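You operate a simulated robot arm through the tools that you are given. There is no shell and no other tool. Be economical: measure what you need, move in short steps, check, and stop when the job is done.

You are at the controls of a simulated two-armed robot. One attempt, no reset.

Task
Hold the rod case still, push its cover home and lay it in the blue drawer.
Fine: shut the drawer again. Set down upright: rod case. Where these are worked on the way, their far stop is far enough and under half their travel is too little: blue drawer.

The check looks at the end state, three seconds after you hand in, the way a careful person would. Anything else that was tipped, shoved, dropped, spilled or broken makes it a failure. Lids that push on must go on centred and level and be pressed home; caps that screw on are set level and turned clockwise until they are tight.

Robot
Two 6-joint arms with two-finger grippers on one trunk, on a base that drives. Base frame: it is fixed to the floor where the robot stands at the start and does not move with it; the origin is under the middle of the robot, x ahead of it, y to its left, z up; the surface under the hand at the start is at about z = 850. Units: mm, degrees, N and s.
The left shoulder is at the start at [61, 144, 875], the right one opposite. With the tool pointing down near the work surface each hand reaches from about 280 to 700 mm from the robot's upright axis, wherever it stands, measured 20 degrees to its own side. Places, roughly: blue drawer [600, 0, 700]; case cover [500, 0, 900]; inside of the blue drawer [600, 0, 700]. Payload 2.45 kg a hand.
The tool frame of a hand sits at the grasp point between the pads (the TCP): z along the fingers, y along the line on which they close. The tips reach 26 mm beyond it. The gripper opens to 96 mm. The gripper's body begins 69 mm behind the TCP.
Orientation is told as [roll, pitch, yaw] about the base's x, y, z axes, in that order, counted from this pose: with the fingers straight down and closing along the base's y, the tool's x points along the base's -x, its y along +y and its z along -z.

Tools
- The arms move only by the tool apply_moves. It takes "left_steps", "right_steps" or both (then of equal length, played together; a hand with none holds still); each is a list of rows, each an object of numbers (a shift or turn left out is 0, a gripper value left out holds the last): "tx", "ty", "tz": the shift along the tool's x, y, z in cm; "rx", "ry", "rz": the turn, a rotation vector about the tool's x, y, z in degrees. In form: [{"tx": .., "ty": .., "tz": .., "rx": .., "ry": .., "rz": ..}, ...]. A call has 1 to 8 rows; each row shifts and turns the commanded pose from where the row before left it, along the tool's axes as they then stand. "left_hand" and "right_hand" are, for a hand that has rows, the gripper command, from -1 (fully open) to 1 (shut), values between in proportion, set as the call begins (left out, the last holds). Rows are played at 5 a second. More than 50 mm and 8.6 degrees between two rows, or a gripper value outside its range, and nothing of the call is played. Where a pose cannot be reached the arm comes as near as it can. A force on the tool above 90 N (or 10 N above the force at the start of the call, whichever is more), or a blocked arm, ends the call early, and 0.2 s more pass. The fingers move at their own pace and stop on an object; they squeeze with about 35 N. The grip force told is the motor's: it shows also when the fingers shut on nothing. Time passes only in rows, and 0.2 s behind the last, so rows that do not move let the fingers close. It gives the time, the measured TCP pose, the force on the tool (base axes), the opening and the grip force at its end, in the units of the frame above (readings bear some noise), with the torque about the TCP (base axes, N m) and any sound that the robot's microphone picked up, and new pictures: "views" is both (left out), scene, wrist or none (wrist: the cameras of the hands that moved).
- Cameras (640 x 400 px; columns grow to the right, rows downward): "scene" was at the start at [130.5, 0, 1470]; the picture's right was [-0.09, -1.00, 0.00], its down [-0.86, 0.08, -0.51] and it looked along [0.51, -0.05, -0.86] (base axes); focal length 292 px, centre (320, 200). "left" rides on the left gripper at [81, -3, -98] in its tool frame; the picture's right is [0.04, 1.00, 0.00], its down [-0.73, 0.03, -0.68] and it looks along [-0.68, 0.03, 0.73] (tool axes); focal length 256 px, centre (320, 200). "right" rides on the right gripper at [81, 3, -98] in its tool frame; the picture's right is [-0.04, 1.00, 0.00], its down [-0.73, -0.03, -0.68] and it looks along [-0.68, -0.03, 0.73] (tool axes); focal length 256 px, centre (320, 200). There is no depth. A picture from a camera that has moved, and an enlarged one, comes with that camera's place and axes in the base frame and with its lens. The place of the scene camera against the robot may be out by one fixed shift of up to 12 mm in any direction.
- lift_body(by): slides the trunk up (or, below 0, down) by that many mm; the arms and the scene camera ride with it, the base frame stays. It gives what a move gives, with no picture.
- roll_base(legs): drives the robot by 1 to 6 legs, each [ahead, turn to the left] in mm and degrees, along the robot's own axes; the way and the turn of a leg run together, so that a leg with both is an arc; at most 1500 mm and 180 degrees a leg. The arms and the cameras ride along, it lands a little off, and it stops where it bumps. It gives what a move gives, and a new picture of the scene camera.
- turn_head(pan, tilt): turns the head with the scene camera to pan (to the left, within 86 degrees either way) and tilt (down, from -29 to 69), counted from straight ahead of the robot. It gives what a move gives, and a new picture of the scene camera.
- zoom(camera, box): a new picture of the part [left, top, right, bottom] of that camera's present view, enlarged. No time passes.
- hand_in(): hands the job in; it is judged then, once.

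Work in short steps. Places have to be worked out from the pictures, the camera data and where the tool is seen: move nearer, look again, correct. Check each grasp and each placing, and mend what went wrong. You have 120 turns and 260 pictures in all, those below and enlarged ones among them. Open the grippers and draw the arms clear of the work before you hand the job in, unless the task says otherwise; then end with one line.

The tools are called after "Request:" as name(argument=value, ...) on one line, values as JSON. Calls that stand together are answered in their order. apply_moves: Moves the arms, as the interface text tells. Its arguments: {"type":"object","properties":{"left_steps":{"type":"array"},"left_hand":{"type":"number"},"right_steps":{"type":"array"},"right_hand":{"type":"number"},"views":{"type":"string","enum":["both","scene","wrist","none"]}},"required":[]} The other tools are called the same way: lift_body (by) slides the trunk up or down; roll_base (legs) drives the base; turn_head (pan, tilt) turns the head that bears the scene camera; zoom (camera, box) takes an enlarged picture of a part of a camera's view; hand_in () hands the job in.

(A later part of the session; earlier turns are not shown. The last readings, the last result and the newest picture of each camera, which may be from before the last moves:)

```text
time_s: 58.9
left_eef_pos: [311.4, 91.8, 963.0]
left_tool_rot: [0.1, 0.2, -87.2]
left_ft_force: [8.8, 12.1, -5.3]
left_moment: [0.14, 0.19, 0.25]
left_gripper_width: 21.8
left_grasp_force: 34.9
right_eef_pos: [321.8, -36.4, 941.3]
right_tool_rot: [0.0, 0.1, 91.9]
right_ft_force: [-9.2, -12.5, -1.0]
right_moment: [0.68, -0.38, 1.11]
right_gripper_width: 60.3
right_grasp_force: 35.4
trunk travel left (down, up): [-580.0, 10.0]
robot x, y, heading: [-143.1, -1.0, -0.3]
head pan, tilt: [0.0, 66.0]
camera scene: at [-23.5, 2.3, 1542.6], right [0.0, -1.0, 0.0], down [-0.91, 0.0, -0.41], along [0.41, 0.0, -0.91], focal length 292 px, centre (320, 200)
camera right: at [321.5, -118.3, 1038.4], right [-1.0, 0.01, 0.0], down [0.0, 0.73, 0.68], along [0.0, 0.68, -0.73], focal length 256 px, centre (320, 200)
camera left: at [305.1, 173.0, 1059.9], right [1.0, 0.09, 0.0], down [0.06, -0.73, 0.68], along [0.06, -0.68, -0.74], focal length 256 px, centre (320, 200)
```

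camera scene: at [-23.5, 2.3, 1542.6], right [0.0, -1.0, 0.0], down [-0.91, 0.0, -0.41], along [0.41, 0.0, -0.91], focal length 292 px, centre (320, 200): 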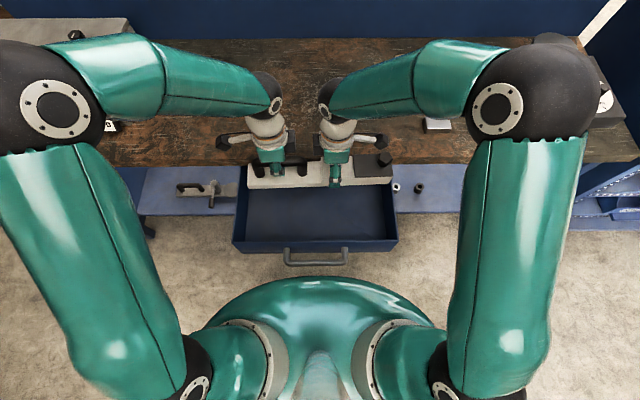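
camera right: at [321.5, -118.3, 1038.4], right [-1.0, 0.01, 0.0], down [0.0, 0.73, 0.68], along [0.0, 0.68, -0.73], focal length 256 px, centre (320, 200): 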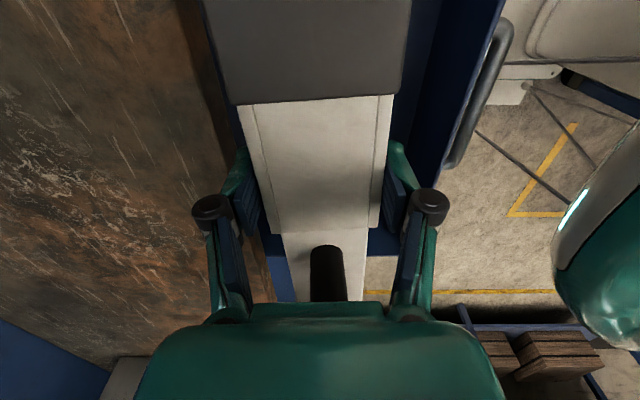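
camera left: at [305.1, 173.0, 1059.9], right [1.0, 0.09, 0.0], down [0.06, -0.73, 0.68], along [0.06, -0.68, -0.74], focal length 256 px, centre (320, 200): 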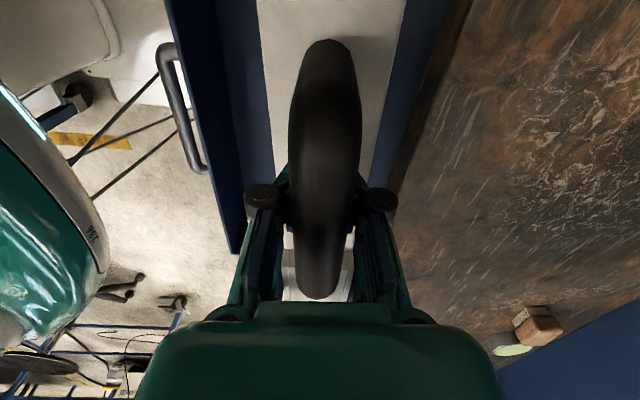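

Case spans y ≈ −177…179. I shift it (−10, +10) mm to centre it in the drawer, then lower the trunk so that both hands descend together.

Request:
apply_moves(left_steps=[{"ty": -0.95, "tx": 1.05}, {}], right_steps=[{"ty": 0.97, "tx": -1.03}, {}], views="none")

Request:
lift_body(by=-100)

Request:
turn_head(pan=0, tilt=60)

```text
time_s: 59.5
left_eef_pos: [304.7, 101.8, 961.6]
left_tool_rot: [-0.1, 0.0, -87.2]
left_ft_force: [10.1, 7.2, -10.2]
left_moment: [0.63, 0.29, 0.03]
left_gripper_width: 21.7
left_grasp_force: 35.5
right_eef_pos: [313.8, -25.4, 940.8]
right_tool_rot: [0.0, 0.0, 92.0]
right_ft_force: [-8.7, -7.8, 4.3]
right_moment: [0.68, -0.34, 1.21]
right_gripper_width: 60.5
right_grasp_force: 35.0
trunk travel left (down, up): [-580.0, 10.0]
robot x, y, heading: [-149.5, -0.9, -0.3]
head pan, tilt: [0.0, 66.0]
```

```text
time_s: 60.8
left_eef_pos: [302.9, 102.4, 862.8]
left_tool_rot: [0.1, 0.0, -87.3]
left_ft_force: [8.5, 3.5, -11.9]
left_moment: [0.68, 0.22, 0.05]
left_gripper_width: 21.7
left_grasp_force: 35.1
right_eef_pos: [313.0, -25.3, 841.8]
right_tool_rot: [0.0, 0.0, 91.9]
right_ft_force: [-8.3, -4.1, 6.0]
right_moment: [0.8, -0.31, 0.99]
right_gripper_width: 60.4
right_grasp_force: 34.6
trunk travel left (down, up): [-480.0, 110.0]
robot x, y, heading: [-141.1, -3.1, -0.0]
head pan, tilt: [0.0, 66.0]
```

```text
time_s: 61.5
left_eef_pos: [303.8, 102.1, 861.7]
left_tool_rot: [-0.1, 0.1, -87.4]
left_ft_force: [7.6, 2.5, -11.9]
left_moment: [0.65, 0.21, 0.08]
left_gripper_width: 21.4
left_grasp_force: 35.4
right_eef_pos: [313.5, -25.5, 839.9]
right_tool_rot: [0.0, 0.0, 92.0]
right_ft_force: [-7.7, -2.9, 5.5]
right_moment: [0.77, -0.25, 0.81]
right_gripper_width: 60.3
right_grasp_force: 34.9
trunk travel left (down, up): [-480.0, 110.0]
robot x, y, heading: [-143.3, -1.6, -0.3]
head pan, tilt: [0.0, 60.0]
camera scene: at [-15.2, 2.9, 1449.1], right [0.0, -1.0, 0.0], down [-0.87, 0.0, -0.5], along [0.5, 0.0, -0.87], focal length 292 px, centre (320, 200)
```

scene: 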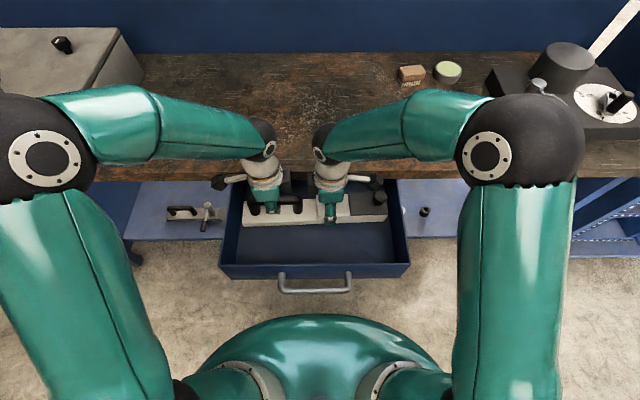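

Case bottom is now near z ≈ 800, about wall-top height. I check the wrist views before going in.

Request:
zoom(camera="left", box=[0, 0, 640, 400])

Request:
zoom(camera="right", box=[0, 0, 640, 400])

Request:
zoom(camera="scene", box=[200, 140, 430, 300])

```text
1.00 times, centred on (320, 200) of left (not enlarged: the box is as wide or as high as the picture)
camera zoom: at [296.6, 183.6, 959.7], right [1.0, 0.09, 0.0], down [0.06, -0.73, 0.68], along [0.06, -0.68, -0.73], focal length 256 px, centre (320, 200)
```

zoom: 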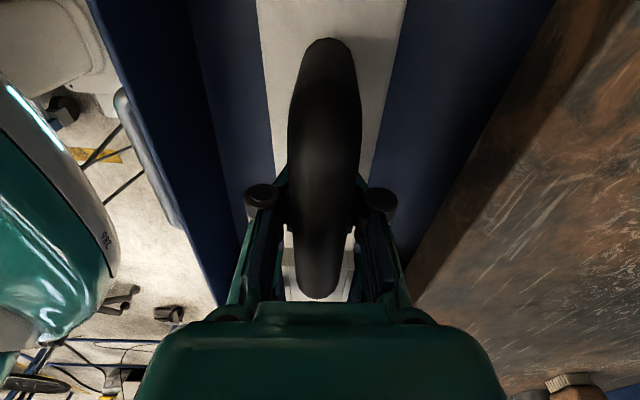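

```text
1.00 times, centred on (320, 200) of right (not enlarged: the box is as wide or as high as the picture)
camera zoom: at [313.1, -107.2, 937.8], right [-1.0, 0.01, 0.0], down [0.0, 0.73, 0.68], along [0.0, 0.68, -0.73], focal length 256 px, centre (320, 200)
```

zoom: 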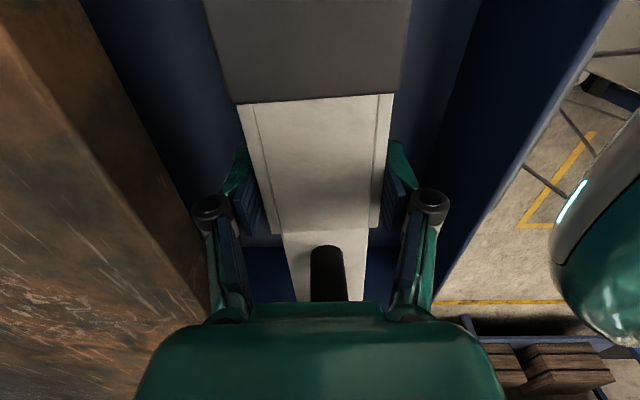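

```text
2.50 times, centred on (315, 220) of scene
camera zoom: at [-15.2, 2.9, 1449.1], right [0.0, -1.0, 0.0], down [-0.87, 0.0, -0.5], along [0.5, 0.0, -0.87], focal length 729 px, centre (332, 150)
```

zoom: 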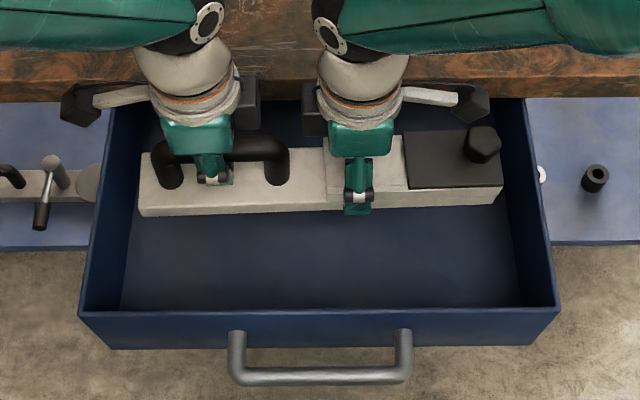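

Plenty of room on all sides. I lower the trunk 85 mm more, then use short arm steps.

Request:
lift_body(by=-85)

Request:
zoom(camera="scene", box=[200, 140, 430, 300])

Request:
zoom(camera="right", box=[0, 0, 640, 400])

```text
time_s: 62.7
left_eef_pos: [304.6, 101.4, 776.9]
left_tool_rot: [0.1, 0.0, -87.3]
left_ft_force: [5.4, -1.6, -10.9]
left_moment: [0.53, 0.19, -0.05]
left_gripper_width: 21.3
left_grasp_force: 35.1
right_eef_pos: [313.5, -25.0, 755.8]
right_tool_rot: [0.1, 0.1, 91.8]
right_ft_force: [-5.8, 0.6, 4.7]
right_moment: [0.64, -0.18, 0.69]
right_gripper_width: 60.3
right_grasp_force: 34.7
trunk travel left (down, up): [-395.0, 195.0]
robot x, y, heading: [-148.5, 2.1, -0.1]
head pan, tilt: [0.0, 60.0]
```

```text
2.50 times, centred on (315, 220) of scene
camera zoom: at [-15.6, 2.9, 1364.2], right [0.0, -1.0, 0.0], down [-0.87, 0.0, -0.5], along [0.5, 0.0, -0.87], focal length 729 px, centre (332, 150)
```

zoom: 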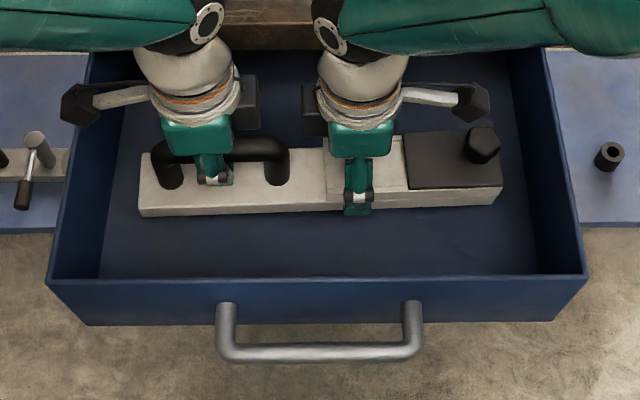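

```text
1.00 times, centred on (320, 200) of right (not enlarged: the box is as wide or as high as the picture)
camera zoom: at [312.8, -107.2, 852.9], right [-1.0, 0.01, 0.0], down [0.0, 0.73, 0.68], along [0.0, 0.68, -0.73], focal length 256 px, centre (320, 200)
```

zoom: 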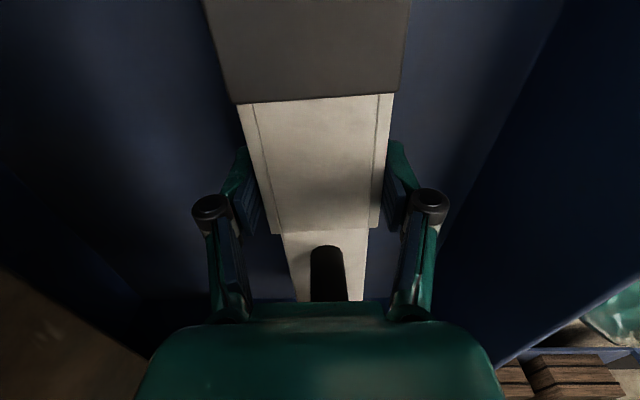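

Case bottom is near z ≈ 714. I lower with both arms in 5 mm steps and watch the forces.

Request:
apply_moves(left_steps=[{"tz": 0.5}, {"tz": 0.5}, {}], right_steps=[{"tz": 0.5}, {"tz": 0.5}, {}], views="none")

Request:
apply_moves(left_steps=[{"tz": 0.4}, {"tz": 0.4}, {}], right_steps=[{"tz": 0.4}, {"tz": 0.4}, {}], views="none")

```text
time_s: 63.5
left_eef_pos: [303.6, 101.6, 766.0]
left_tool_rot: [0.2, -0.1, -87.3]
left_ft_force: [8.9, -11.3, -5.2]
left_moment: [0.23, 0.2, -0.02]
left_gripper_width: 21.4
left_grasp_force: 34.7
right_eef_pos: [311.5, -25.2, 744.8]
right_tool_rot: [0.1, 0.1, 92.1]
right_ft_force: [-8.6, 11.1, -1.0]
right_moment: [0.05, -0.31, 0.98]
right_gripper_width: 60.1
right_grasp_force: 35.0
trunk travel left (down, up): [-395.0, 195.0]
robot x, y, heading: [-149.3, 0.4, -0.3]
head pan, tilt: [0.0, 60.0]
```

```text
time_s: 64.3
left_eef_pos: [303.7, 102.3, 759.1]
left_tool_rot: [0.1, -0.1, -87.2]
left_ft_force: [11.1, -13.0, -6.8]
left_moment: [0.27, 0.24, 0.33]
left_gripper_width: 21.4
left_grasp_force: 35.2
right_eef_pos: [313.5, -25.3, 737.5]
right_tool_rot: [0.0, -0.1, 91.9]
right_ft_force: [-12.1, 12.6, 0.8]
right_moment: [0.27, -0.41, 1.04]
right_gripper_width: 60.4
right_grasp_force: 34.7
trunk travel left (down, up): [-395.0, 195.0]
robot x, y, heading: [-145.7, -2.2, -0.3]
head pan, tilt: [0.0, 60.0]
```

No contact yet (total vertical force about −6 N is the weight). I continue.

Request:
apply_moves(left_steps=[{"tz": 0.3}, {"tz": 0.3}, {}], right_steps=[{"tz": 0.3}, {"tz": 0.3}, {}], views="none")

Request:
apply_moves(left_steps=[{"tz": 0.25}, {"tz": 0.25}, {}], right_steps=[{"tz": 0.25}, {"tz": 0.25}, {}], views="scene")

```text
time_s: 65.1
left_eef_pos: [302.7, 102.3, 752.3]
left_tool_rot: [-0.1, 0.0, -87.2]
left_ft_force: [12.2, -3.4, -9.8]
left_moment: [0.01, 0.24, 0.36]
left_gripper_width: 20.4
left_grasp_force: 35.1
right_eef_pos: [312.9, -27.2, 733.1]
right_tool_rot: [0.0, 0.0, 91.9]
right_ft_force: [-13.9, 4.9, 14.6]
right_moment: [-0.37, -0.08, 0.92]
right_gripper_width: 60.1
right_grasp_force: 35.2
trunk travel left (down, up): [-395.0, 195.0]
robot x, y, heading: [-146.9, 0.2, -0.1]
head pan, tilt: [0.0, 60.0]
```

```text
time_s: 65.9
left_eef_pos: [302.5, 103.2, 748.2]
left_tool_rot: [-0.1, 0.1, -87.3]
left_ft_force: [8.9, 6.8, -15.8]
left_moment: [1.01, 0.35, 0.1]
left_gripper_width: 9.9
left_grasp_force: 34.9
right_eef_pos: [312.1, -25.9, 727.0]
right_tool_rot: [-0.1, 0.0, 91.9]
right_ft_force: [-12.6, -4.4, 18.7]
right_moment: [-0.07, -0.07, 0.86]
right_gripper_width: 60.8
right_grasp_force: 34.8
trunk travel left (down, up): [-395.0, 195.0]
robot x, y, heading: [-144.2, -2.6, -0.2]
head pan, tilt: [0.0, 60.0]
camera scene: at [-16.3, 3.3, 1364.2], right [0.0, -1.0, 0.0], down [-0.87, 0.0, -0.5], along [0.5, 0.0, -0.87], focal length 292 px, centre (320, 200)
```

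scene: 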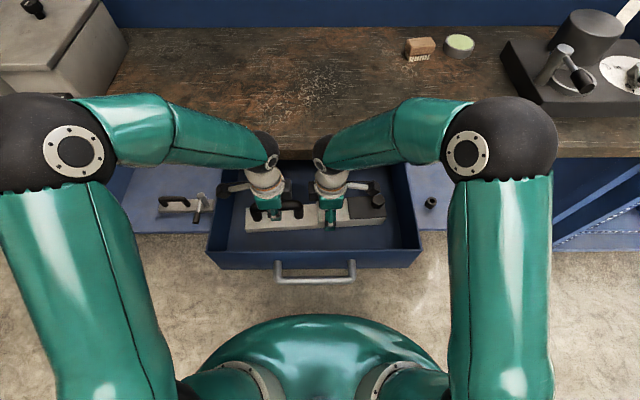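

The left width dropped to 9.9 mm, so the pads have slipped below the bar's widest part. I look closely before releasing.

Request:
zoom(camera="left", box=[160, 0, 480, 300])

Request:
zoom(camera="scene", box=[200, 150, 430, 290])

```text
1.33 times, centred on (320, 150) of left
camera zoom: at [294.8, 184.3, 845.1], right [1.0, 0.09, 0.0], down [0.06, -0.73, 0.68], along [0.06, -0.68, -0.74], focal length 341 px, centre (320, 267)
```

zoom: 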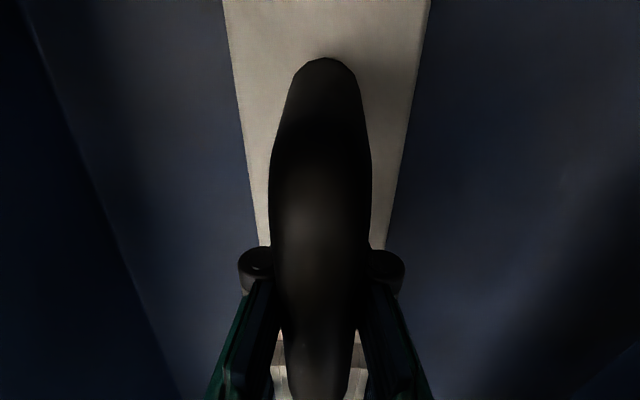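

```text
2.78 times, centred on (315, 220) of scene
camera zoom: at [-16.3, 3.3, 1364.2], right [0.0, -1.0, 0.0], down [-0.87, 0.0, -0.5], along [0.5, 0.0, -0.87], focal length 811 px, centre (334, 144)
```

zoom: 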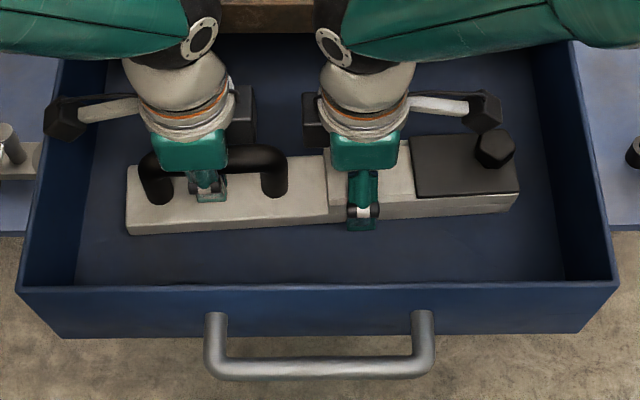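

Geometry says the case bottom is on the drawer floor (z ≈ 686). I open the left hand first while the right one still holds.

Request:
apply_moves(left_steps=[{}, {}, {}], left_hand=-0.4, views="none")

Request:
apply_moves(right_steps=[{}, {}, {}], right_hand=-0.6, views="both")

```text
time_s: 66.7
left_eef_pos: [301.9, 101.7, 746.6]
left_tool_rot: [0.0, 0.0, -87.2]
left_ft_force: [0.8, -0.4, -0.3]
left_moment: [-0.02, -0.01, 0.0]
left_gripper_width: 67.0
left_grasp_force: 0.1
right_eef_pos: [312.6, -25.5, 725.6]
right_tool_rot: [0.2, 0.0, 91.9]
right_ft_force: [-0.2, 0.3, -5.3]
right_moment: [-0.16, -0.01, -0.01]
right_gripper_width: 59.5
right_grasp_force: 35.0
trunk travel left (down, up): [-395.0, 195.0]
robot x, y, heading: [-146.9, -0.5, -0.4]
head pan, tilt: [0.0, 60.0]
```

```text
time_s: 67.5
left_eef_pos: [302.5, 100.2, 748.2]
left_tool_rot: [0.0, 0.1, -87.4]
left_ft_force: [-0.6, -0.6, 0.0]
left_moment: [0.0, 0.02, -0.02]
left_gripper_width: 67.1
left_grasp_force: 0.0
right_eef_pos: [314.0, -24.2, 725.8]
right_tool_rot: [0.0, 0.0, 91.8]
right_ft_force: [-0.2, -0.4, 0.3]
right_moment: [-0.02, -0.02, 0.02]
right_gripper_width: 76.8
right_grasp_force: 0.1
trunk travel left (down, up): [-395.0, 195.0]
robot x, y, heading: [-144.8, -1.6, -0.3]
head pan, tilt: [0.0, 60.0]
camera scene: at [-15.8, 2.9, 1364.2], right [0.0, -1.0, 0.0], down [-0.87, 0.0, -0.5], along [0.5, 0.0, -0.87], focal length 292 px, centre (320, 200)
camera right: at [313.6, -107.5, 823.5], right [-1.0, 0.01, 0.0], down [0.0, 0.73, 0.68], along [0.0, 0.68, -0.73], focal length 256 px, centre (320, 200)
```

scene: 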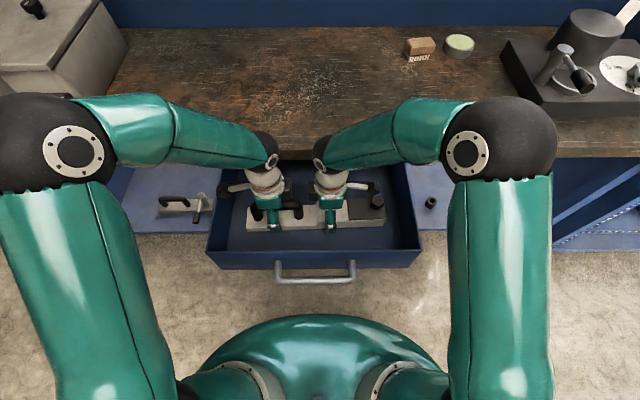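
right: 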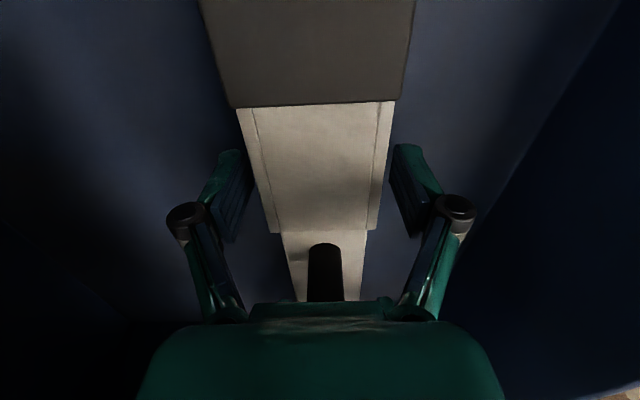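

Released with no load on either hand. I raise both hands straight up with the arms.

Request:
apply_moves(left_steps=[{"tz": -2}, {"tz": -3}, {"tz": -4}, {"tz": -4}, {"tz": -4}, {"tz": -4}], right_steps=[{"tz": -2}, {"tz": -3}, {"tz": -4}, {"tz": -4}, {"tz": -4}, {"tz": -4}], views="both")

```text
time_s: 68.9
left_eef_pos: [299.4, 103.7, 961.2]
left_tool_rot: [0.0, 0.0, -87.3]
left_ft_force: [0.9, -0.4, 0.4]
left_moment: [0.03, -0.02, -0.05]
left_gripper_width: 67.3
left_grasp_force: 0.1
right_eef_pos: [312.7, -23.1, 939.9]
right_tool_rot: [0.1, 0.0, 91.9]
right_ft_force: [-0.2, -0.1, -0.6]
right_moment: [0.02, -0.03, 0.01]
right_gripper_width: 77.2
right_grasp_force: 0.1
trunk travel left (down, up): [-395.0, 195.0]
robot x, y, heading: [-146.9, -2.2, -0.3]
head pan, tilt: [0.0, 60.0]
camera scene: at [-16.5, 2.8, 1364.2], right [0.0, -1.0, 0.0], down [-0.87, 0.0, -0.5], along [0.5, 0.0, -0.87], focal length 292 px, centre (320, 200)
camera right: at [312.4, -105.2, 1037.2], right [-1.0, 0.01, 0.0], down [0.0, 0.73, 0.68], along [0.0, 0.68, -0.73], focal length 256 px, centre (320, 200)
camera left: at [292.2, 185.8, 1058.9], right [1.0, 0.09, 0.0], down [0.06, -0.73, 0.68], along [0.06, -0.68, -0.73], focal length 256 px, centre (320, 200)
```

scene: 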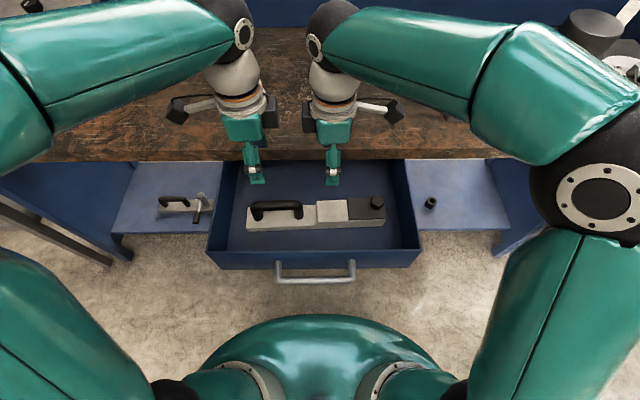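
right: 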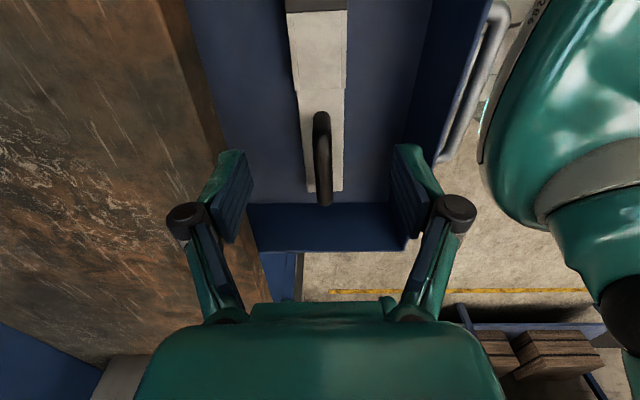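
left: 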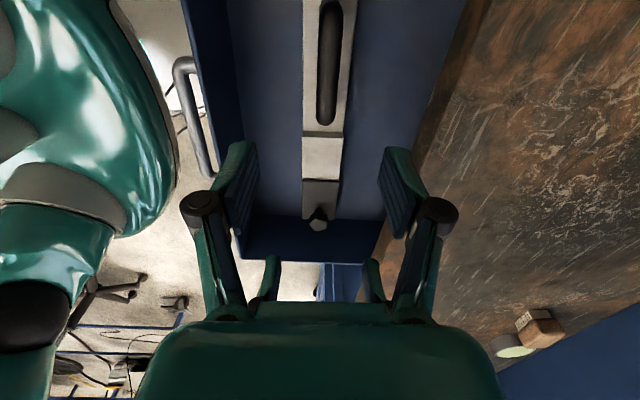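

Request:
zoom(camera="scene", box=[200, 170, 430, 290])

Request:
zoom(camera="left", box=[220, 100, 420, 260])

```text
2.78 times, centred on (315, 230) of scene
camera zoom: at [-16.5, 2.8, 1364.2], right [0.0, -1.0, 0.0], down [-0.87, 0.0, -0.5], along [0.5, 0.0, -0.87], focal length 811 px, centre (334, 116)
```

zoom: 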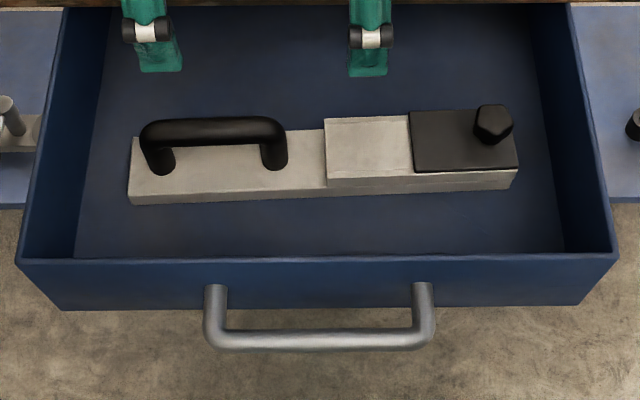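

```text
2.50 times, centred on (320, 180) of left
camera zoom: at [292.2, 185.8, 1058.9], right [1.0, 0.09, 0.0], down [0.06, -0.73, 0.68], along [0.06, -0.68, -0.73], focal length 640 px, centre (320, 250)
```

zoom: 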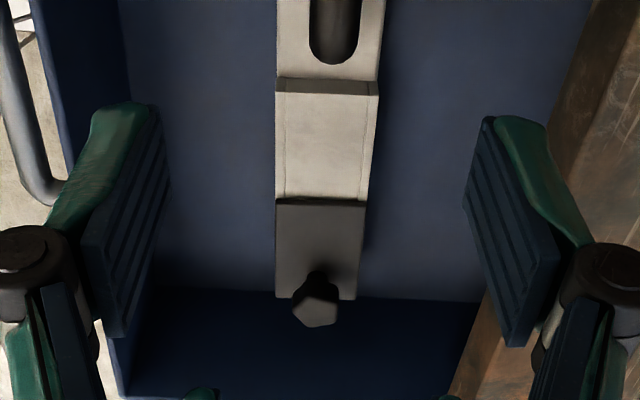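

The case lies flat and upright with its cover home. Next I close the drawer: back up and restore the trunk height, then grip the bar from above.

Request:
lift_body(by=105)

Request:
roll_base(legs=[[-138, 0]])

```text
time_s: 70.2
left_eef_pos: [299.8, 104.0, 1065.5]
left_tool_rot: [0.1, 0.0, -87.2]
left_ft_force: [0.1, 0.5, 0.6]
left_moment: [-0.02, -0.04, 0.01]
left_gripper_width: 67.0
left_grasp_force: 0.1
right_eef_pos: [313.3, -24.1, 1045.0]
right_tool_rot: [0.0, 0.0, 92.0]
right_ft_force: [0.5, -0.1, -0.2]
right_moment: [0.0, 0.03, 0.01]
right_gripper_width: 77.1
right_grasp_force: 0.0
trunk travel left (down, up): [-500.0, 90.0]
robot x, y, heading: [-149.2, -2.7, -0.1]
head pan, tilt: [0.0, 60.0]
```

```text
time_s: 71.6
left_eef_pos: [158.1, 105.0, 1067.1]
left_tool_rot: [0.0, 0.1, -87.2]
left_ft_force: [-0.2, -0.7, 0.9]
left_moment: [0.01, 0.01, 0.0]
left_gripper_width: 67.4
left_grasp_force: 0.1
right_eef_pos: [172.3, -21.3, 1045.6]
right_tool_rot: [0.0, 0.0, 92.1]
right_ft_force: [0.0, -0.1, 0.1]
right_moment: [0.0, -0.03, -0.03]
right_gripper_width: 76.6
right_grasp_force: 0.1
trunk travel left (down, up): [-500.0, 90.0]
robot x, y, heading: [-286.0, -1.7, -0.2]
head pan, tilt: [0.0, 60.0]
camera scene: at [-158.5, 3.7, 1469.4], right [0.0, -1.0, 0.0], down [-0.87, 0.0, -0.5], along [0.5, 0.0, -0.87], focal length 292 px, centre (320, 200)
```

scene: 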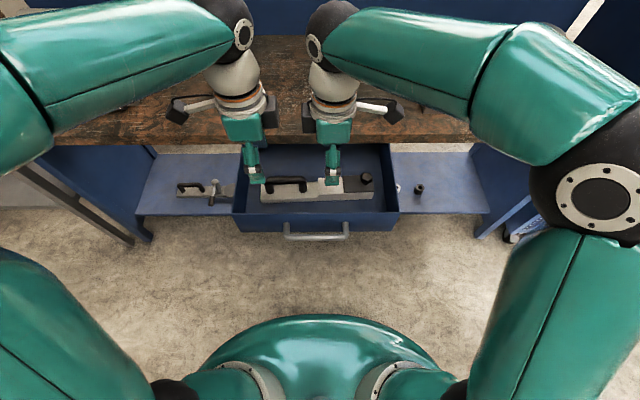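

Bar is at about x 143–147. I move the left hand aside and bring the right hand to just above the bar with the fingers part open.

Request:
apply_moves(left_steps=[{"tx": 4}, {"tx": 4}, {"tx": 4}, {}, {}, {}, {}, {}], right_steps=[{"ty": 1.3, "tx": -0.7}, {"ty": 1.4, "tx": -0.8}, {}, {"tz": 4.5}, {"tz": 4.5}, {"tz": 4.5}, {"tz": 4.5}, {"tz": 4}], right_hand=0.15, views="wrist")

```text
time_s: 73.4
left_eef_pos: [152.5, 225.2, 1066.8]
left_tool_rot: [0.0, 0.1, -87.1]
left_ft_force: [0.9, -0.1, 0.4]
left_moment: [0.01, 0.01, -0.02]
left_gripper_width: 67.1
left_grasp_force: 0.0
right_eef_pos: [143.8, -7.8, 821.4]
right_tool_rot: [0.0, 0.0, 92.2]
right_ft_force: [-0.2, -0.4, -0.3]
right_moment: [0.01, -0.01, 0.01]
right_gripper_width: 40.7
right_grasp_force: 0.1
trunk travel left (down, up): [-500.0, 90.0]
robot x, y, heading: [-288.0, -1.3, -0.2]
head pan, tilt: [0.0, 60.0]
camera right: at [144.8, -90.3, 919.3], right [-1.0, 0.0, 0.0], down [0.0, 0.73, 0.68], along [0.0, 0.68, -0.73], focal length 256 px, centre (320, 200)
camera left: at [145.1, 307.6, 1164.3], right [1.0, 0.09, 0.0], down [0.07, -0.73, 0.68], along [0.06, -0.68, -0.73], focal length 256 px, centre (320, 200)
```

right: 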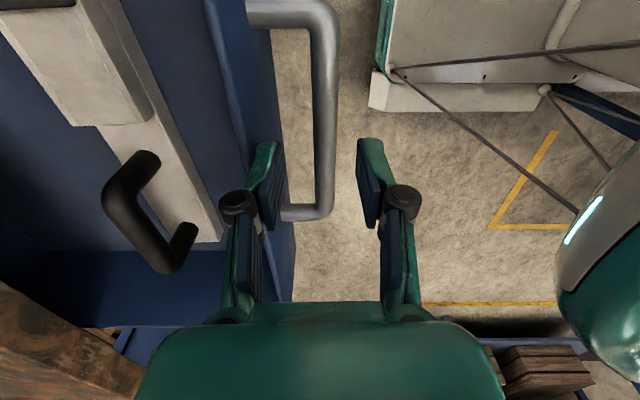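
left: 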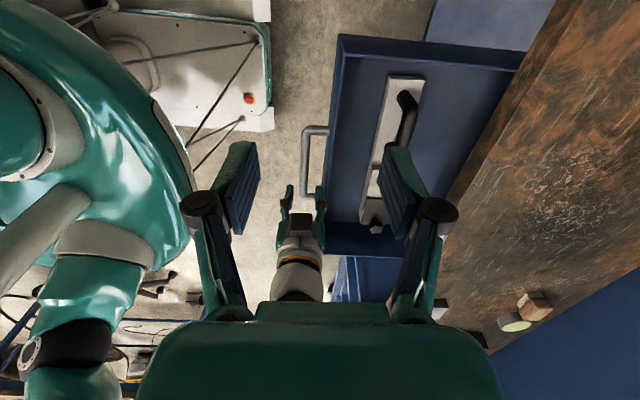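

The bar is centred between the fingers. I lower 73 mm and grip.

Request:
apply_moves(right_steps=[{"tz": 2.5}, {"tz": 2.5}, {"tz": 2.3}, {}], views="none")

Request:
apply_moves(right_steps=[{}, {}, {}], right_hand=1, views="wrist")

```text
time_s: 74.4
left_eef_pos: [151.3, 225.9, 1066.8]
left_tool_rot: [0.0, 0.1, -87.1]
left_ft_force: [0.3, -0.3, -0.2]
left_moment: [0.0, -0.01, 0.04]
left_gripper_width: 67.4
left_grasp_force: 0.2
right_eef_pos: [145.7, -7.0, 751.8]
right_tool_rot: [0.0, 0.0, 92.0]
right_ft_force: [-0.5, 0.2, -0.2]
right_moment: [0.02, -0.03, -0.02]
right_gripper_width: 40.3
right_grasp_force: 0.0
trunk travel left (down, up): [-500.0, 90.0]
robot x, y, heading: [-286.5, -3.1, -0.1]
head pan, tilt: [0.0, 60.0]
```

```text
time_s: 75.2
left_eef_pos: [153.3, 226.4, 1067.6]
left_tool_rot: [0.1, 0.0, -87.1]
left_ft_force: [0.1, 0.2, 1.2]
left_moment: [0.0, -0.01, 0.0]
left_gripper_width: 67.1
left_grasp_force: 0.1
right_eef_pos: [145.3, -6.7, 751.2]
right_tool_rot: [0.1, -0.1, 92.0]
right_ft_force: [-2.1, 0.2, -4.9]
right_moment: [-0.17, 0.0, -1.15]
right_gripper_width: 17.1
right_grasp_force: 42.7
trunk travel left (down, up): [-500.0, 90.0]
robot x, y, heading: [-286.4, -1.0, -0.0]
head pan, tilt: [0.0, 60.0]
camera right: at [145.2, -88.5, 849.1], right [-1.0, 0.01, 0.0], down [0.01, 0.73, 0.68], along [0.0, 0.68, -0.73], focal length 256 px, centre (320, 200)
```

right: 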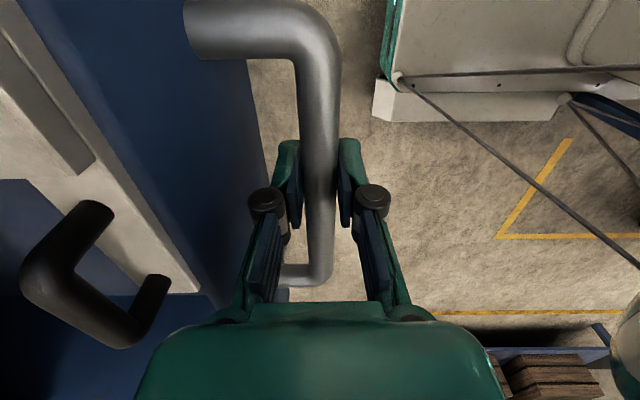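

Gripped. I push the drawer in gently by arm, 120 mm.

Request:
apply_moves(right_steps=[{"ty": -1, "tx": 0.035}, {"ty": -1.6, "tx": 0.056}, {"ty": -1.6, "tx": 0.056}, {"ty": -1.6, "tx": 0.056}, {"ty": -1.6, "tx": 0.056}, {"ty": -1.6, "tx": 0.056}, {"ty": -1.6, "tx": 0.056}, {"ty": -1.4, "tx": 0.05}], views="scene")

```text
time_s: 77.0
left_eef_pos: [152.4, 226.0, 1066.3]
left_tool_rot: [0.1, -0.2, -87.2]
left_ft_force: [-0.4, 0.5, -0.3]
left_moment: [-0.01, -0.02, 0.01]
left_gripper_width: 67.4
left_grasp_force: 0.1
right_eef_pos: [264.2, -6.7, 752.5]
right_tool_rot: [0.0, 0.1, 92.1]
right_ft_force: [-0.7, 12.6, -5.8]
right_moment: [0.82, -0.01, -1.09]
right_gripper_width: 17.0
right_grasp_force: 43.0
trunk travel left (down, up): [-500.0, 90.0]
robot x, y, heading: [-283.2, 0.2, 0.3]
head pan, tilt: [0.0, 60.0]
camera scene: at [-155.4, 4.9, 1469.1], right [0.0, -1.0, 0.0], down [-0.87, 0.0, -0.5], along [0.5, 0.0, -0.87], focal length 292 px, centre (320, 200)
```

scene: 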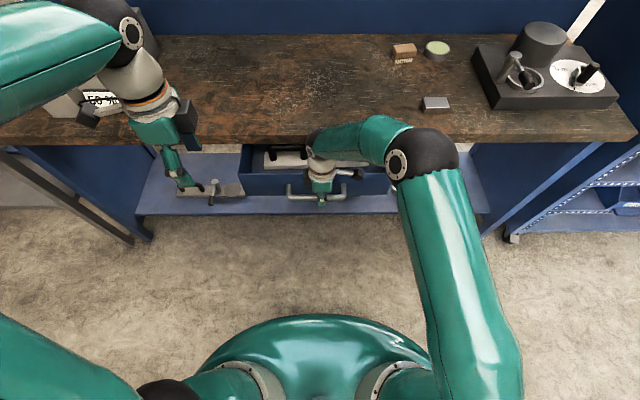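

Bar now at x ≈ 264. I loosen the fingers and swing the hand about the bar to horizontal, which keeps it clear of the table edge.

Request:
apply_moves(right_steps=[{}, {"rx": 8.5}, {"rx": 8.5}, {"rx": 8.5}, {"rx": 8.5}, {"rx": 8.5}, {}], right_hand=0.35, views="wrist")

```text
time_s: 78.6
left_eef_pos: [151.2, 226.4, 1066.2]
left_tool_rot: [0.1, 0.0, -87.1]
left_ft_force: [0.5, -0.5, 0.1]
left_moment: [-0.05, 0.0, 0.03]
left_gripper_width: 67.2
left_grasp_force: 0.1
right_eef_pos: [265.1, -8.2, 752.3]
right_tool_rot: [-42.6, 0.0, 92.1]
right_ft_force: [-1.2, -0.5, -1.0]
right_moment: [-0.03, 0.0, 0.02]
right_gripper_width: 31.3
right_grasp_force: 0.0
trunk travel left (down, up): [-500.0, 90.0]
robot x, y, heading: [-285.9, -3.8, -0.1]
head pan, tilt: [0.0, 60.0]
camera right: at [199.4, -92.0, 821.4], right [-0.74, 0.01, -0.68], down [-0.46, 0.72, 0.52], along [0.49, 0.7, -0.52], focal length 256 px, centre (320, 200)
```

right: 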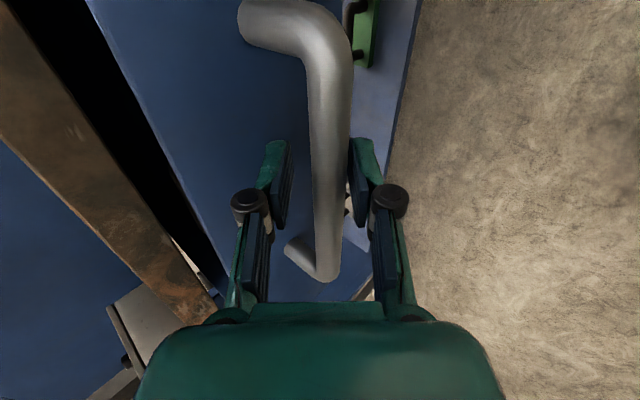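

Request:
apply_moves(right_steps=[{"ty": 0.5}, {"rx": 8.5}, {"rx": 8.5}, {"rx": 8.5}, {"rx": 8.5}, {"rx": 8.5}, {"rx": 4.8}, {}], views="both")

```text
time_s: 80.4
left_eef_pos: [152.4, 225.9, 1066.9]
left_tool_rot: [0.0, 0.1, -87.2]
left_ft_force: [0.2, 0.4, 0.2]
left_moment: [0.03, -0.01, -0.01]
left_gripper_width: 67.2
left_grasp_force: 0.0
right_eef_pos: [261.6, -5.7, 749.2]
right_tool_rot: [-89.7, 0.0, 91.8]
right_ft_force: [-0.1, -0.6, -0.1]
right_moment: [0.01, 0.02, -0.03]
right_gripper_width: 31.4
right_grasp_force: 0.1
trunk travel left (down, up): [-500.0, 90.0]
robot x, y, heading: [-288.2, 0.2, 0.2]
head pan, tilt: [0.0, 60.0]
camera scene: at [-156.0, 3.6, 1469.2], right [0.0, -1.0, 0.0], down [-0.87, 0.0, -0.5], along [0.5, 0.0, -0.87], focal length 292 px, centre (320, 200)
camera right: at [165.7, -90.5, 744.8], right [0.0, 0.04, -1.0], down [-0.7, 0.71, 0.03], along [0.71, 0.7, 0.02], focal length 256 px, centre (320, 200)
```

scene: 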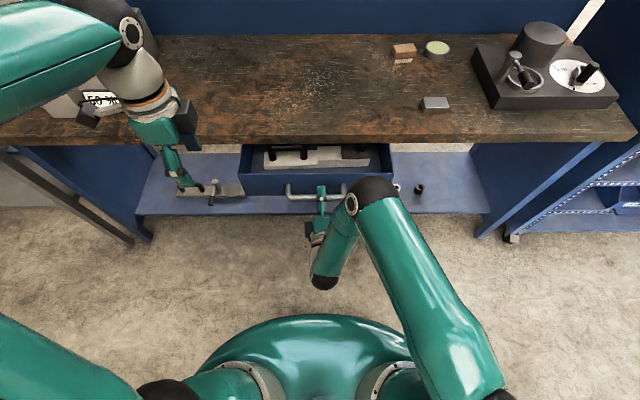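
right: 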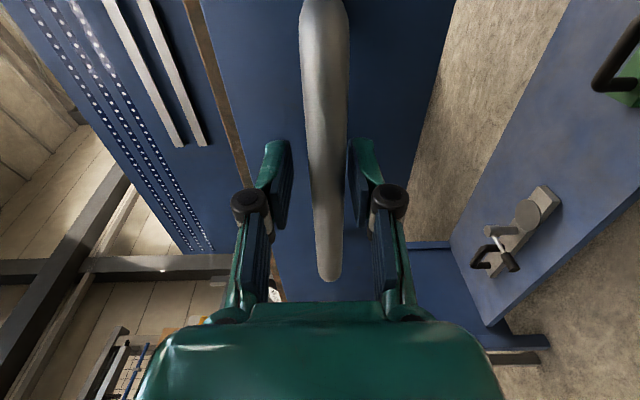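

The bar sits between the fingers. I grip it, then drive ahead 110 mm to push the drawer in.

Request:
apply_moves(right_steps=[{"ty": 0.4}, {}, {}, {}], right_hand=1, views="none")

Request:
roll_base(legs=[[110, 0]])

```text
time_s: 81.4
left_eef_pos: [151.9, 224.3, 1066.5]
left_tool_rot: [0.1, -0.1, -87.2]
left_ft_force: [-0.3, 0.0, 1.2]
left_moment: [-0.01, -0.01, -0.02]
left_gripper_width: 67.0
left_grasp_force: 0.1
right_eef_pos: [260.8, -4.8, 745.3]
right_tool_rot: [-89.6, 0.0, 91.6]
right_ft_force: [-1.3, -8.7, -3.1]
right_moment: [0.04, 0.0, -0.33]
right_gripper_width: 16.7
right_grasp_force: 42.2
right hand out of reach, approached as far as the arm can: row 1
trunk travel left (down, up): [-500.0, 90.0]
robot x, y, heading: [-285.0, -2.3, -0.2]
head pan, tilt: [0.0, 60.0]
```

```text
time_s: 82.6
left_eef_pos: [264.4, 225.5, 1067.5]
left_tool_rot: [0.0, 0.0, -87.1]
left_ft_force: [0.6, -0.2, 0.6]
left_moment: [0.02, 0.0, 0.02]
left_gripper_width: 67.2
left_grasp_force: 0.0
right_eef_pos: [374.0, -3.8, 746.7]
right_tool_rot: [-89.6, 0.0, 91.8]
right_ft_force: [1.5, -8.8, -2.6]
right_moment: [-0.08, -0.01, -0.25]
right_gripper_width: 16.8
right_grasp_force: 42.7
trunk travel left (down, up): [-500.0, 90.0]
robot x, y, heading: [-178.6, -1.9, -0.1]
head pan, tilt: [0.0, 60.0]
camera scene: at [-42.7, 2.7, 1469.1], right [0.0, -1.0, 0.0], down [-0.87, 0.0, -0.5], along [0.5, 0.0, -0.87], focal length 292 px, centre (320, 200)
```

scene: 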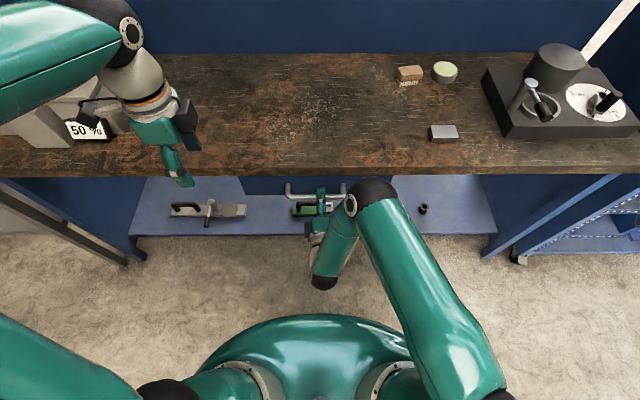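

About 20–25 mm remain. I push by arm in 5 mm steps, watching the x-force.

Request:
apply_moves(right_steps=[{"tz": 0.5}, {"tz": 0.5}, {"tz": 0.5}, {}], views="none")

Request:
apply_moves(right_steps=[{"tz": 0.3}, {"tz": 0.3}, {}], views="wrist")

```text
time_s: 83.6
left_eef_pos: [264.6, 225.1, 1067.1]
left_tool_rot: [0.0, 0.1, -87.1]
left_ft_force: [-0.2, 0.3, 1.2]
left_moment: [-0.01, 0.01, -0.01]
left_gripper_width: 67.2
left_grasp_force: 0.0
right_eef_pos: [388.2, -4.4, 745.3]
right_tool_rot: [-89.5, 0.1, 91.1]
right_ft_force: [-1.9, -18.2, -10.6]
right_moment: [0.03, 0.08, -0.1]
right_gripper_width: 16.3
right_grasp_force: 42.2
trunk travel left (down, up): [-500.0, 90.0]
robot x, y, heading: [-174.4, -2.2, -0.2]
head pan, tilt: [0.0, 60.0]
```

```text
time_s: 84.4
left_eef_pos: [266.0, 223.0, 1067.4]
left_tool_rot: [0.0, 0.2, -87.1]
left_ft_force: [0.5, 0.3, 0.5]
left_moment: [0.0, -0.02, -0.01]
left_gripper_width: 67.4
left_grasp_force: 0.0
right_eef_pos: [393.6, -4.3, 744.3]
right_tool_rot: [-89.4, 0.0, 91.1]
right_ft_force: [-2.7, -24.4, -14.5]
right_moment: [0.06, 0.11, 0.5]
right_gripper_width: 16.7
right_grasp_force: 42.3
right hand out of reach, approached as far as the arm can: row 2
trunk travel left (down, up): [-500.0, 90.0]
robot x, y, heading: [-175.8, -4.3, -0.1]
head pan, tilt: [0.0, 60.0]
camera right: at [297.5, -87.3, 741.8], right [-0.01, 0.04, -1.0], down [-0.69, 0.72, 0.04], along [0.72, 0.69, 0.02], focal length 256 px, centre (320, 200)
```

right: 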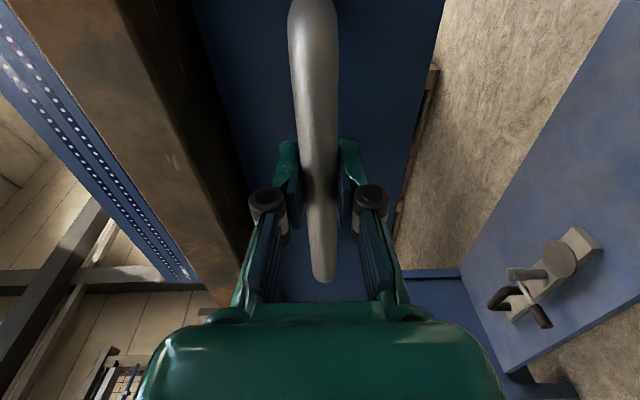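

Same picture as at the first grip, but no stop force yet and the arm is at its reach. I relieve the sideways load and drive the base 12 mm ahead.

Request:
apply_moves(right_steps=[{"tx": 0.5, "ty": 0.1}, {}], views="none")

Request:
roll_base(legs=[[12, 0]])

```text
time_s: 85.0
left_eef_pos: [266.4, 223.6, 1066.1]
left_tool_rot: [0.0, 0.1, -87.0]
left_ft_force: [0.5, 0.0, 0.4]
left_moment: [0.0, -0.01, 0.05]
left_gripper_width: 67.2
left_grasp_force: 0.0
right_eef_pos: [392.9, -4.4, 745.2]
right_tool_rot: [-89.3, 0.2, 91.1]
right_ft_force: [1.0, -17.6, -20.9]
right_moment: [0.12, 0.07, -0.84]
right_gripper_width: 16.4
right_grasp_force: 42.5
right hand out of reach, approached as far as the arm can: row 1
trunk travel left (down, up): [-500.0, 90.0]
robot x, y, heading: [-173.8, -3.2, -0.2]
head pan, tilt: [0.0, 60.0]
```

```text
time_s: 85.8
left_eef_pos: [275.4, 226.1, 1068.3]
left_tool_rot: [-0.1, 0.0, -86.9]
left_ft_force: [0.1, 0.2, 0.3]
left_moment: [-0.01, -0.04, -0.01]
left_gripper_width: 67.4
left_grasp_force: 0.0
right_eef_pos: [401.5, -0.7, 745.3]
right_tool_rot: [-89.2, 0.1, 91.5]
right_ft_force: [-22.3, -6.3, -21.3]
right_moment: [0.14, 0.0, -0.26]
right_gripper_width: 16.2
right_grasp_force: 42.0
trunk travel left (down, up): [-500.0, 90.0]
robot x, y, heading: [-159.2, -1.6, -0.2]
head pan, tilt: [0.0, 60.0]
camera scene: at [-32.3, 3.0, 1469.1], right [0.0, -1.0, 0.0], down [-0.87, 0.0, -0.5], along [0.5, 0.0, -0.87], focal length 292 px, centre (320, 200)
```

scene: 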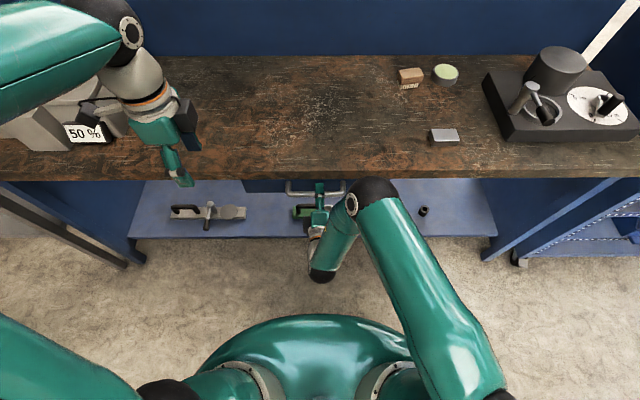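

The x-force rose to −22 N, so the stop is felt. One more 8 mm drive to press it home, then release.

Request:
roll_base(legs=[[8, 0]])

Request:
apply_moves(right_steps=[{}, {}, {}], right_hand=-0.3, views="wrist")

```text
time_s: 86.5
left_eef_pos: [282.6, 225.4, 1067.9]
left_tool_rot: [0.1, 0.0, -86.9]
left_ft_force: [-0.3, 0.1, -0.1]
left_moment: [-0.02, -0.03, -0.02]
left_gripper_width: 67.0
left_grasp_force: 0.0
right_eef_pos: [406.8, -0.9, 745.6]
right_tool_rot: [-88.9, 0.2, 91.8]
right_ft_force: [-27.5, -1.0, -6.6]
right_moment: [0.24, 0.0, 0.09]
right_gripper_width: 16.2
right_grasp_force: 42.1
trunk travel left (down, up): [-500.0, 90.0]
robot x, y, heading: [-154.0, -2.1, 0.0]
head pan, tilt: [0.0, 60.0]
camera scene: at [-26.7, 3.5, 1469.4], right [0.0, -1.0, 0.0], down [-0.87, 0.0, -0.5], along [0.5, 0.0, -0.87], focal length 292 px, centre (320, 200)
```

scene: 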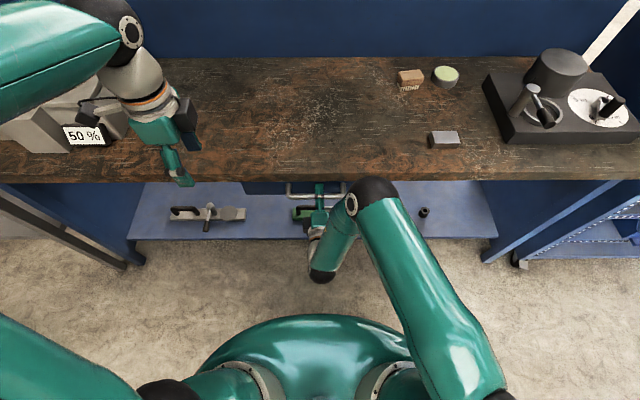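

```text
time_s: 87.3
left_eef_pos: [283.6, 226.8, 1068.3]
left_tool_rot: [0.0, 0.0, -87.0]
left_ft_force: [-0.5, 0.3, 0.2]
left_moment: [-0.03, 0.01, -0.03]
left_gripper_width: 67.4
left_grasp_force: 0.2
right_eef_pos: [409.6, -0.5, 743.6]
right_tool_rot: [-88.9, 0.2, 91.9]
right_ft_force: [-0.6, -0.7, 0.1]
right_moment: [0.0, 0.02, -0.02]
right_gripper_width: 62.4
right_grasp_force: 0.1
trunk travel left (down, up): [-500.0, 90.0]
robot x, y, heading: [-151.8, -0.3, 0.1]
head pan, tilt: [0.0, 60.0]
camera right: at [312.9, -84.7, 742.1], right [-0.02, 0.04, -1.0], down [-0.7, 0.71, 0.04], along [0.71, 0.7, 0.01], focal length 256 px, centre (320, 200)
```

right: 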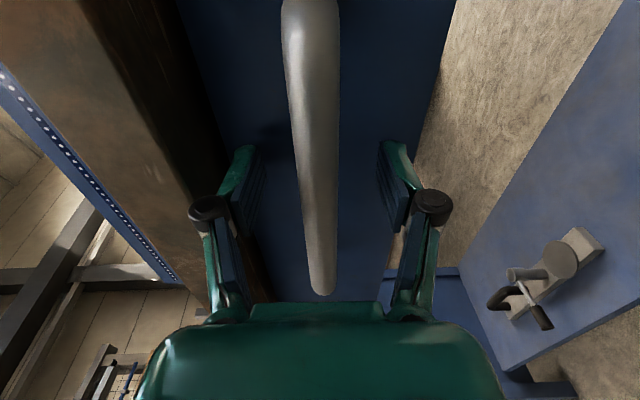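

The drawer is back at its closed position (bar x ≈ 400). I withdraw by driving straight back.

Request:
roll_base(legs=[[-120, 0]])

Request:
zoom(camera="right", box=[0, 0, 640, 400])

Request:
zoom(camera="scene", box=[200, 100, 440, 250])

```text
time_s: 88.5
left_eef_pos: [161.6, 223.2, 1068.8]
left_tool_rot: [0.2, -0.1, -87.3]
left_ft_force: [-0.5, 0.0, 0.3]
left_moment: [0.01, -0.07, 0.01]
left_gripper_width: 67.3
left_grasp_force: 0.0
right_eef_pos: [285.0, -1.5, 745.5]
right_tool_rot: [-89.0, 0.3, 91.5]
right_ft_force: [-0.6, 0.6, -0.3]
right_moment: [-0.02, 0.04, 0.0]
right_gripper_width: 62.5
right_grasp_force: 0.1
trunk travel left (down, up): [-500.0, 90.0]
robot x, y, heading: [-274.9, -1.4, -0.1]
head pan, tilt: [0.0, 60.0]
camera scene: at [-148.0, 3.4, 1469.5], right [0.0, -1.0, 0.0], down [-0.87, 0.0, -0.5], along [0.5, 0.0, -0.87], focal length 292 px, centre (320, 200)
```

scene: 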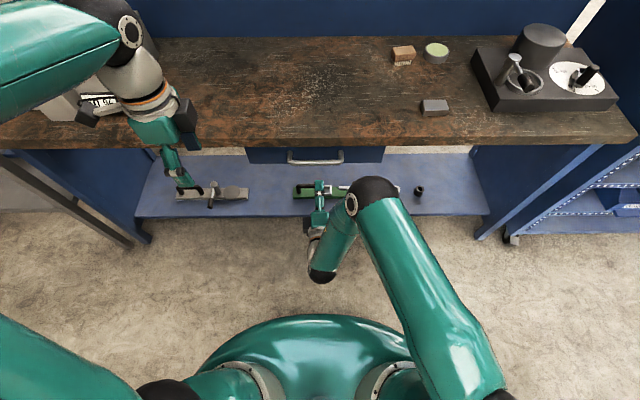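

```text
1.00 times, centred on (320, 200) of right (not enlarged: the box is as wide or as high as the picture)
camera zoom: at [190.0, -86.3, 743.0], right [-0.02, 0.04, -1.0], down [-0.7, 0.72, 0.04], along [0.72, 0.7, 0.01], focal length 256 px, centre (320, 200)
```

zoom: 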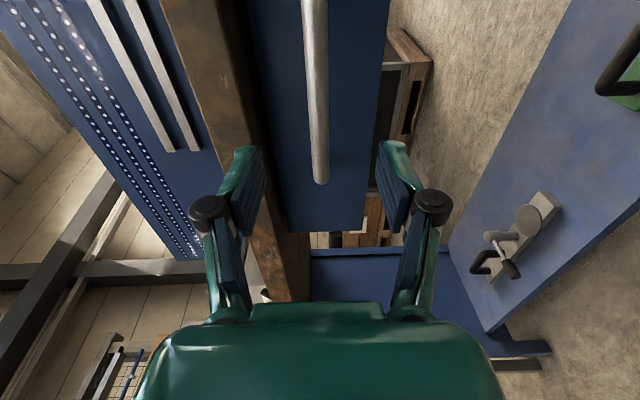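

```text
2.67 times, centred on (320, 175) of scene
camera zoom: at [-148.0, 3.4, 1469.5], right [0.0, -1.0, 0.0], down [-0.87, 0.0, -0.5], along [0.5, 0.0, -0.87], focal length 778 px, centre (320, 267)
```

zoom: 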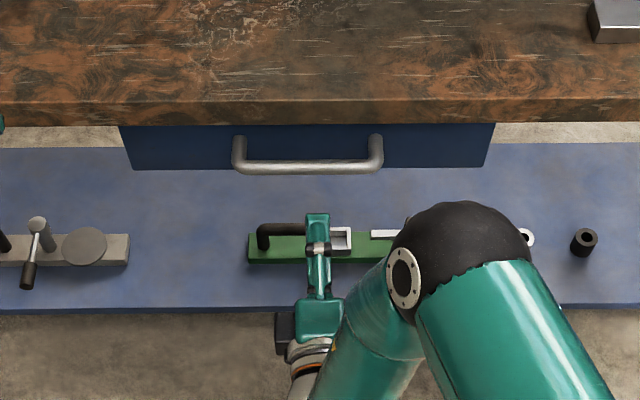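

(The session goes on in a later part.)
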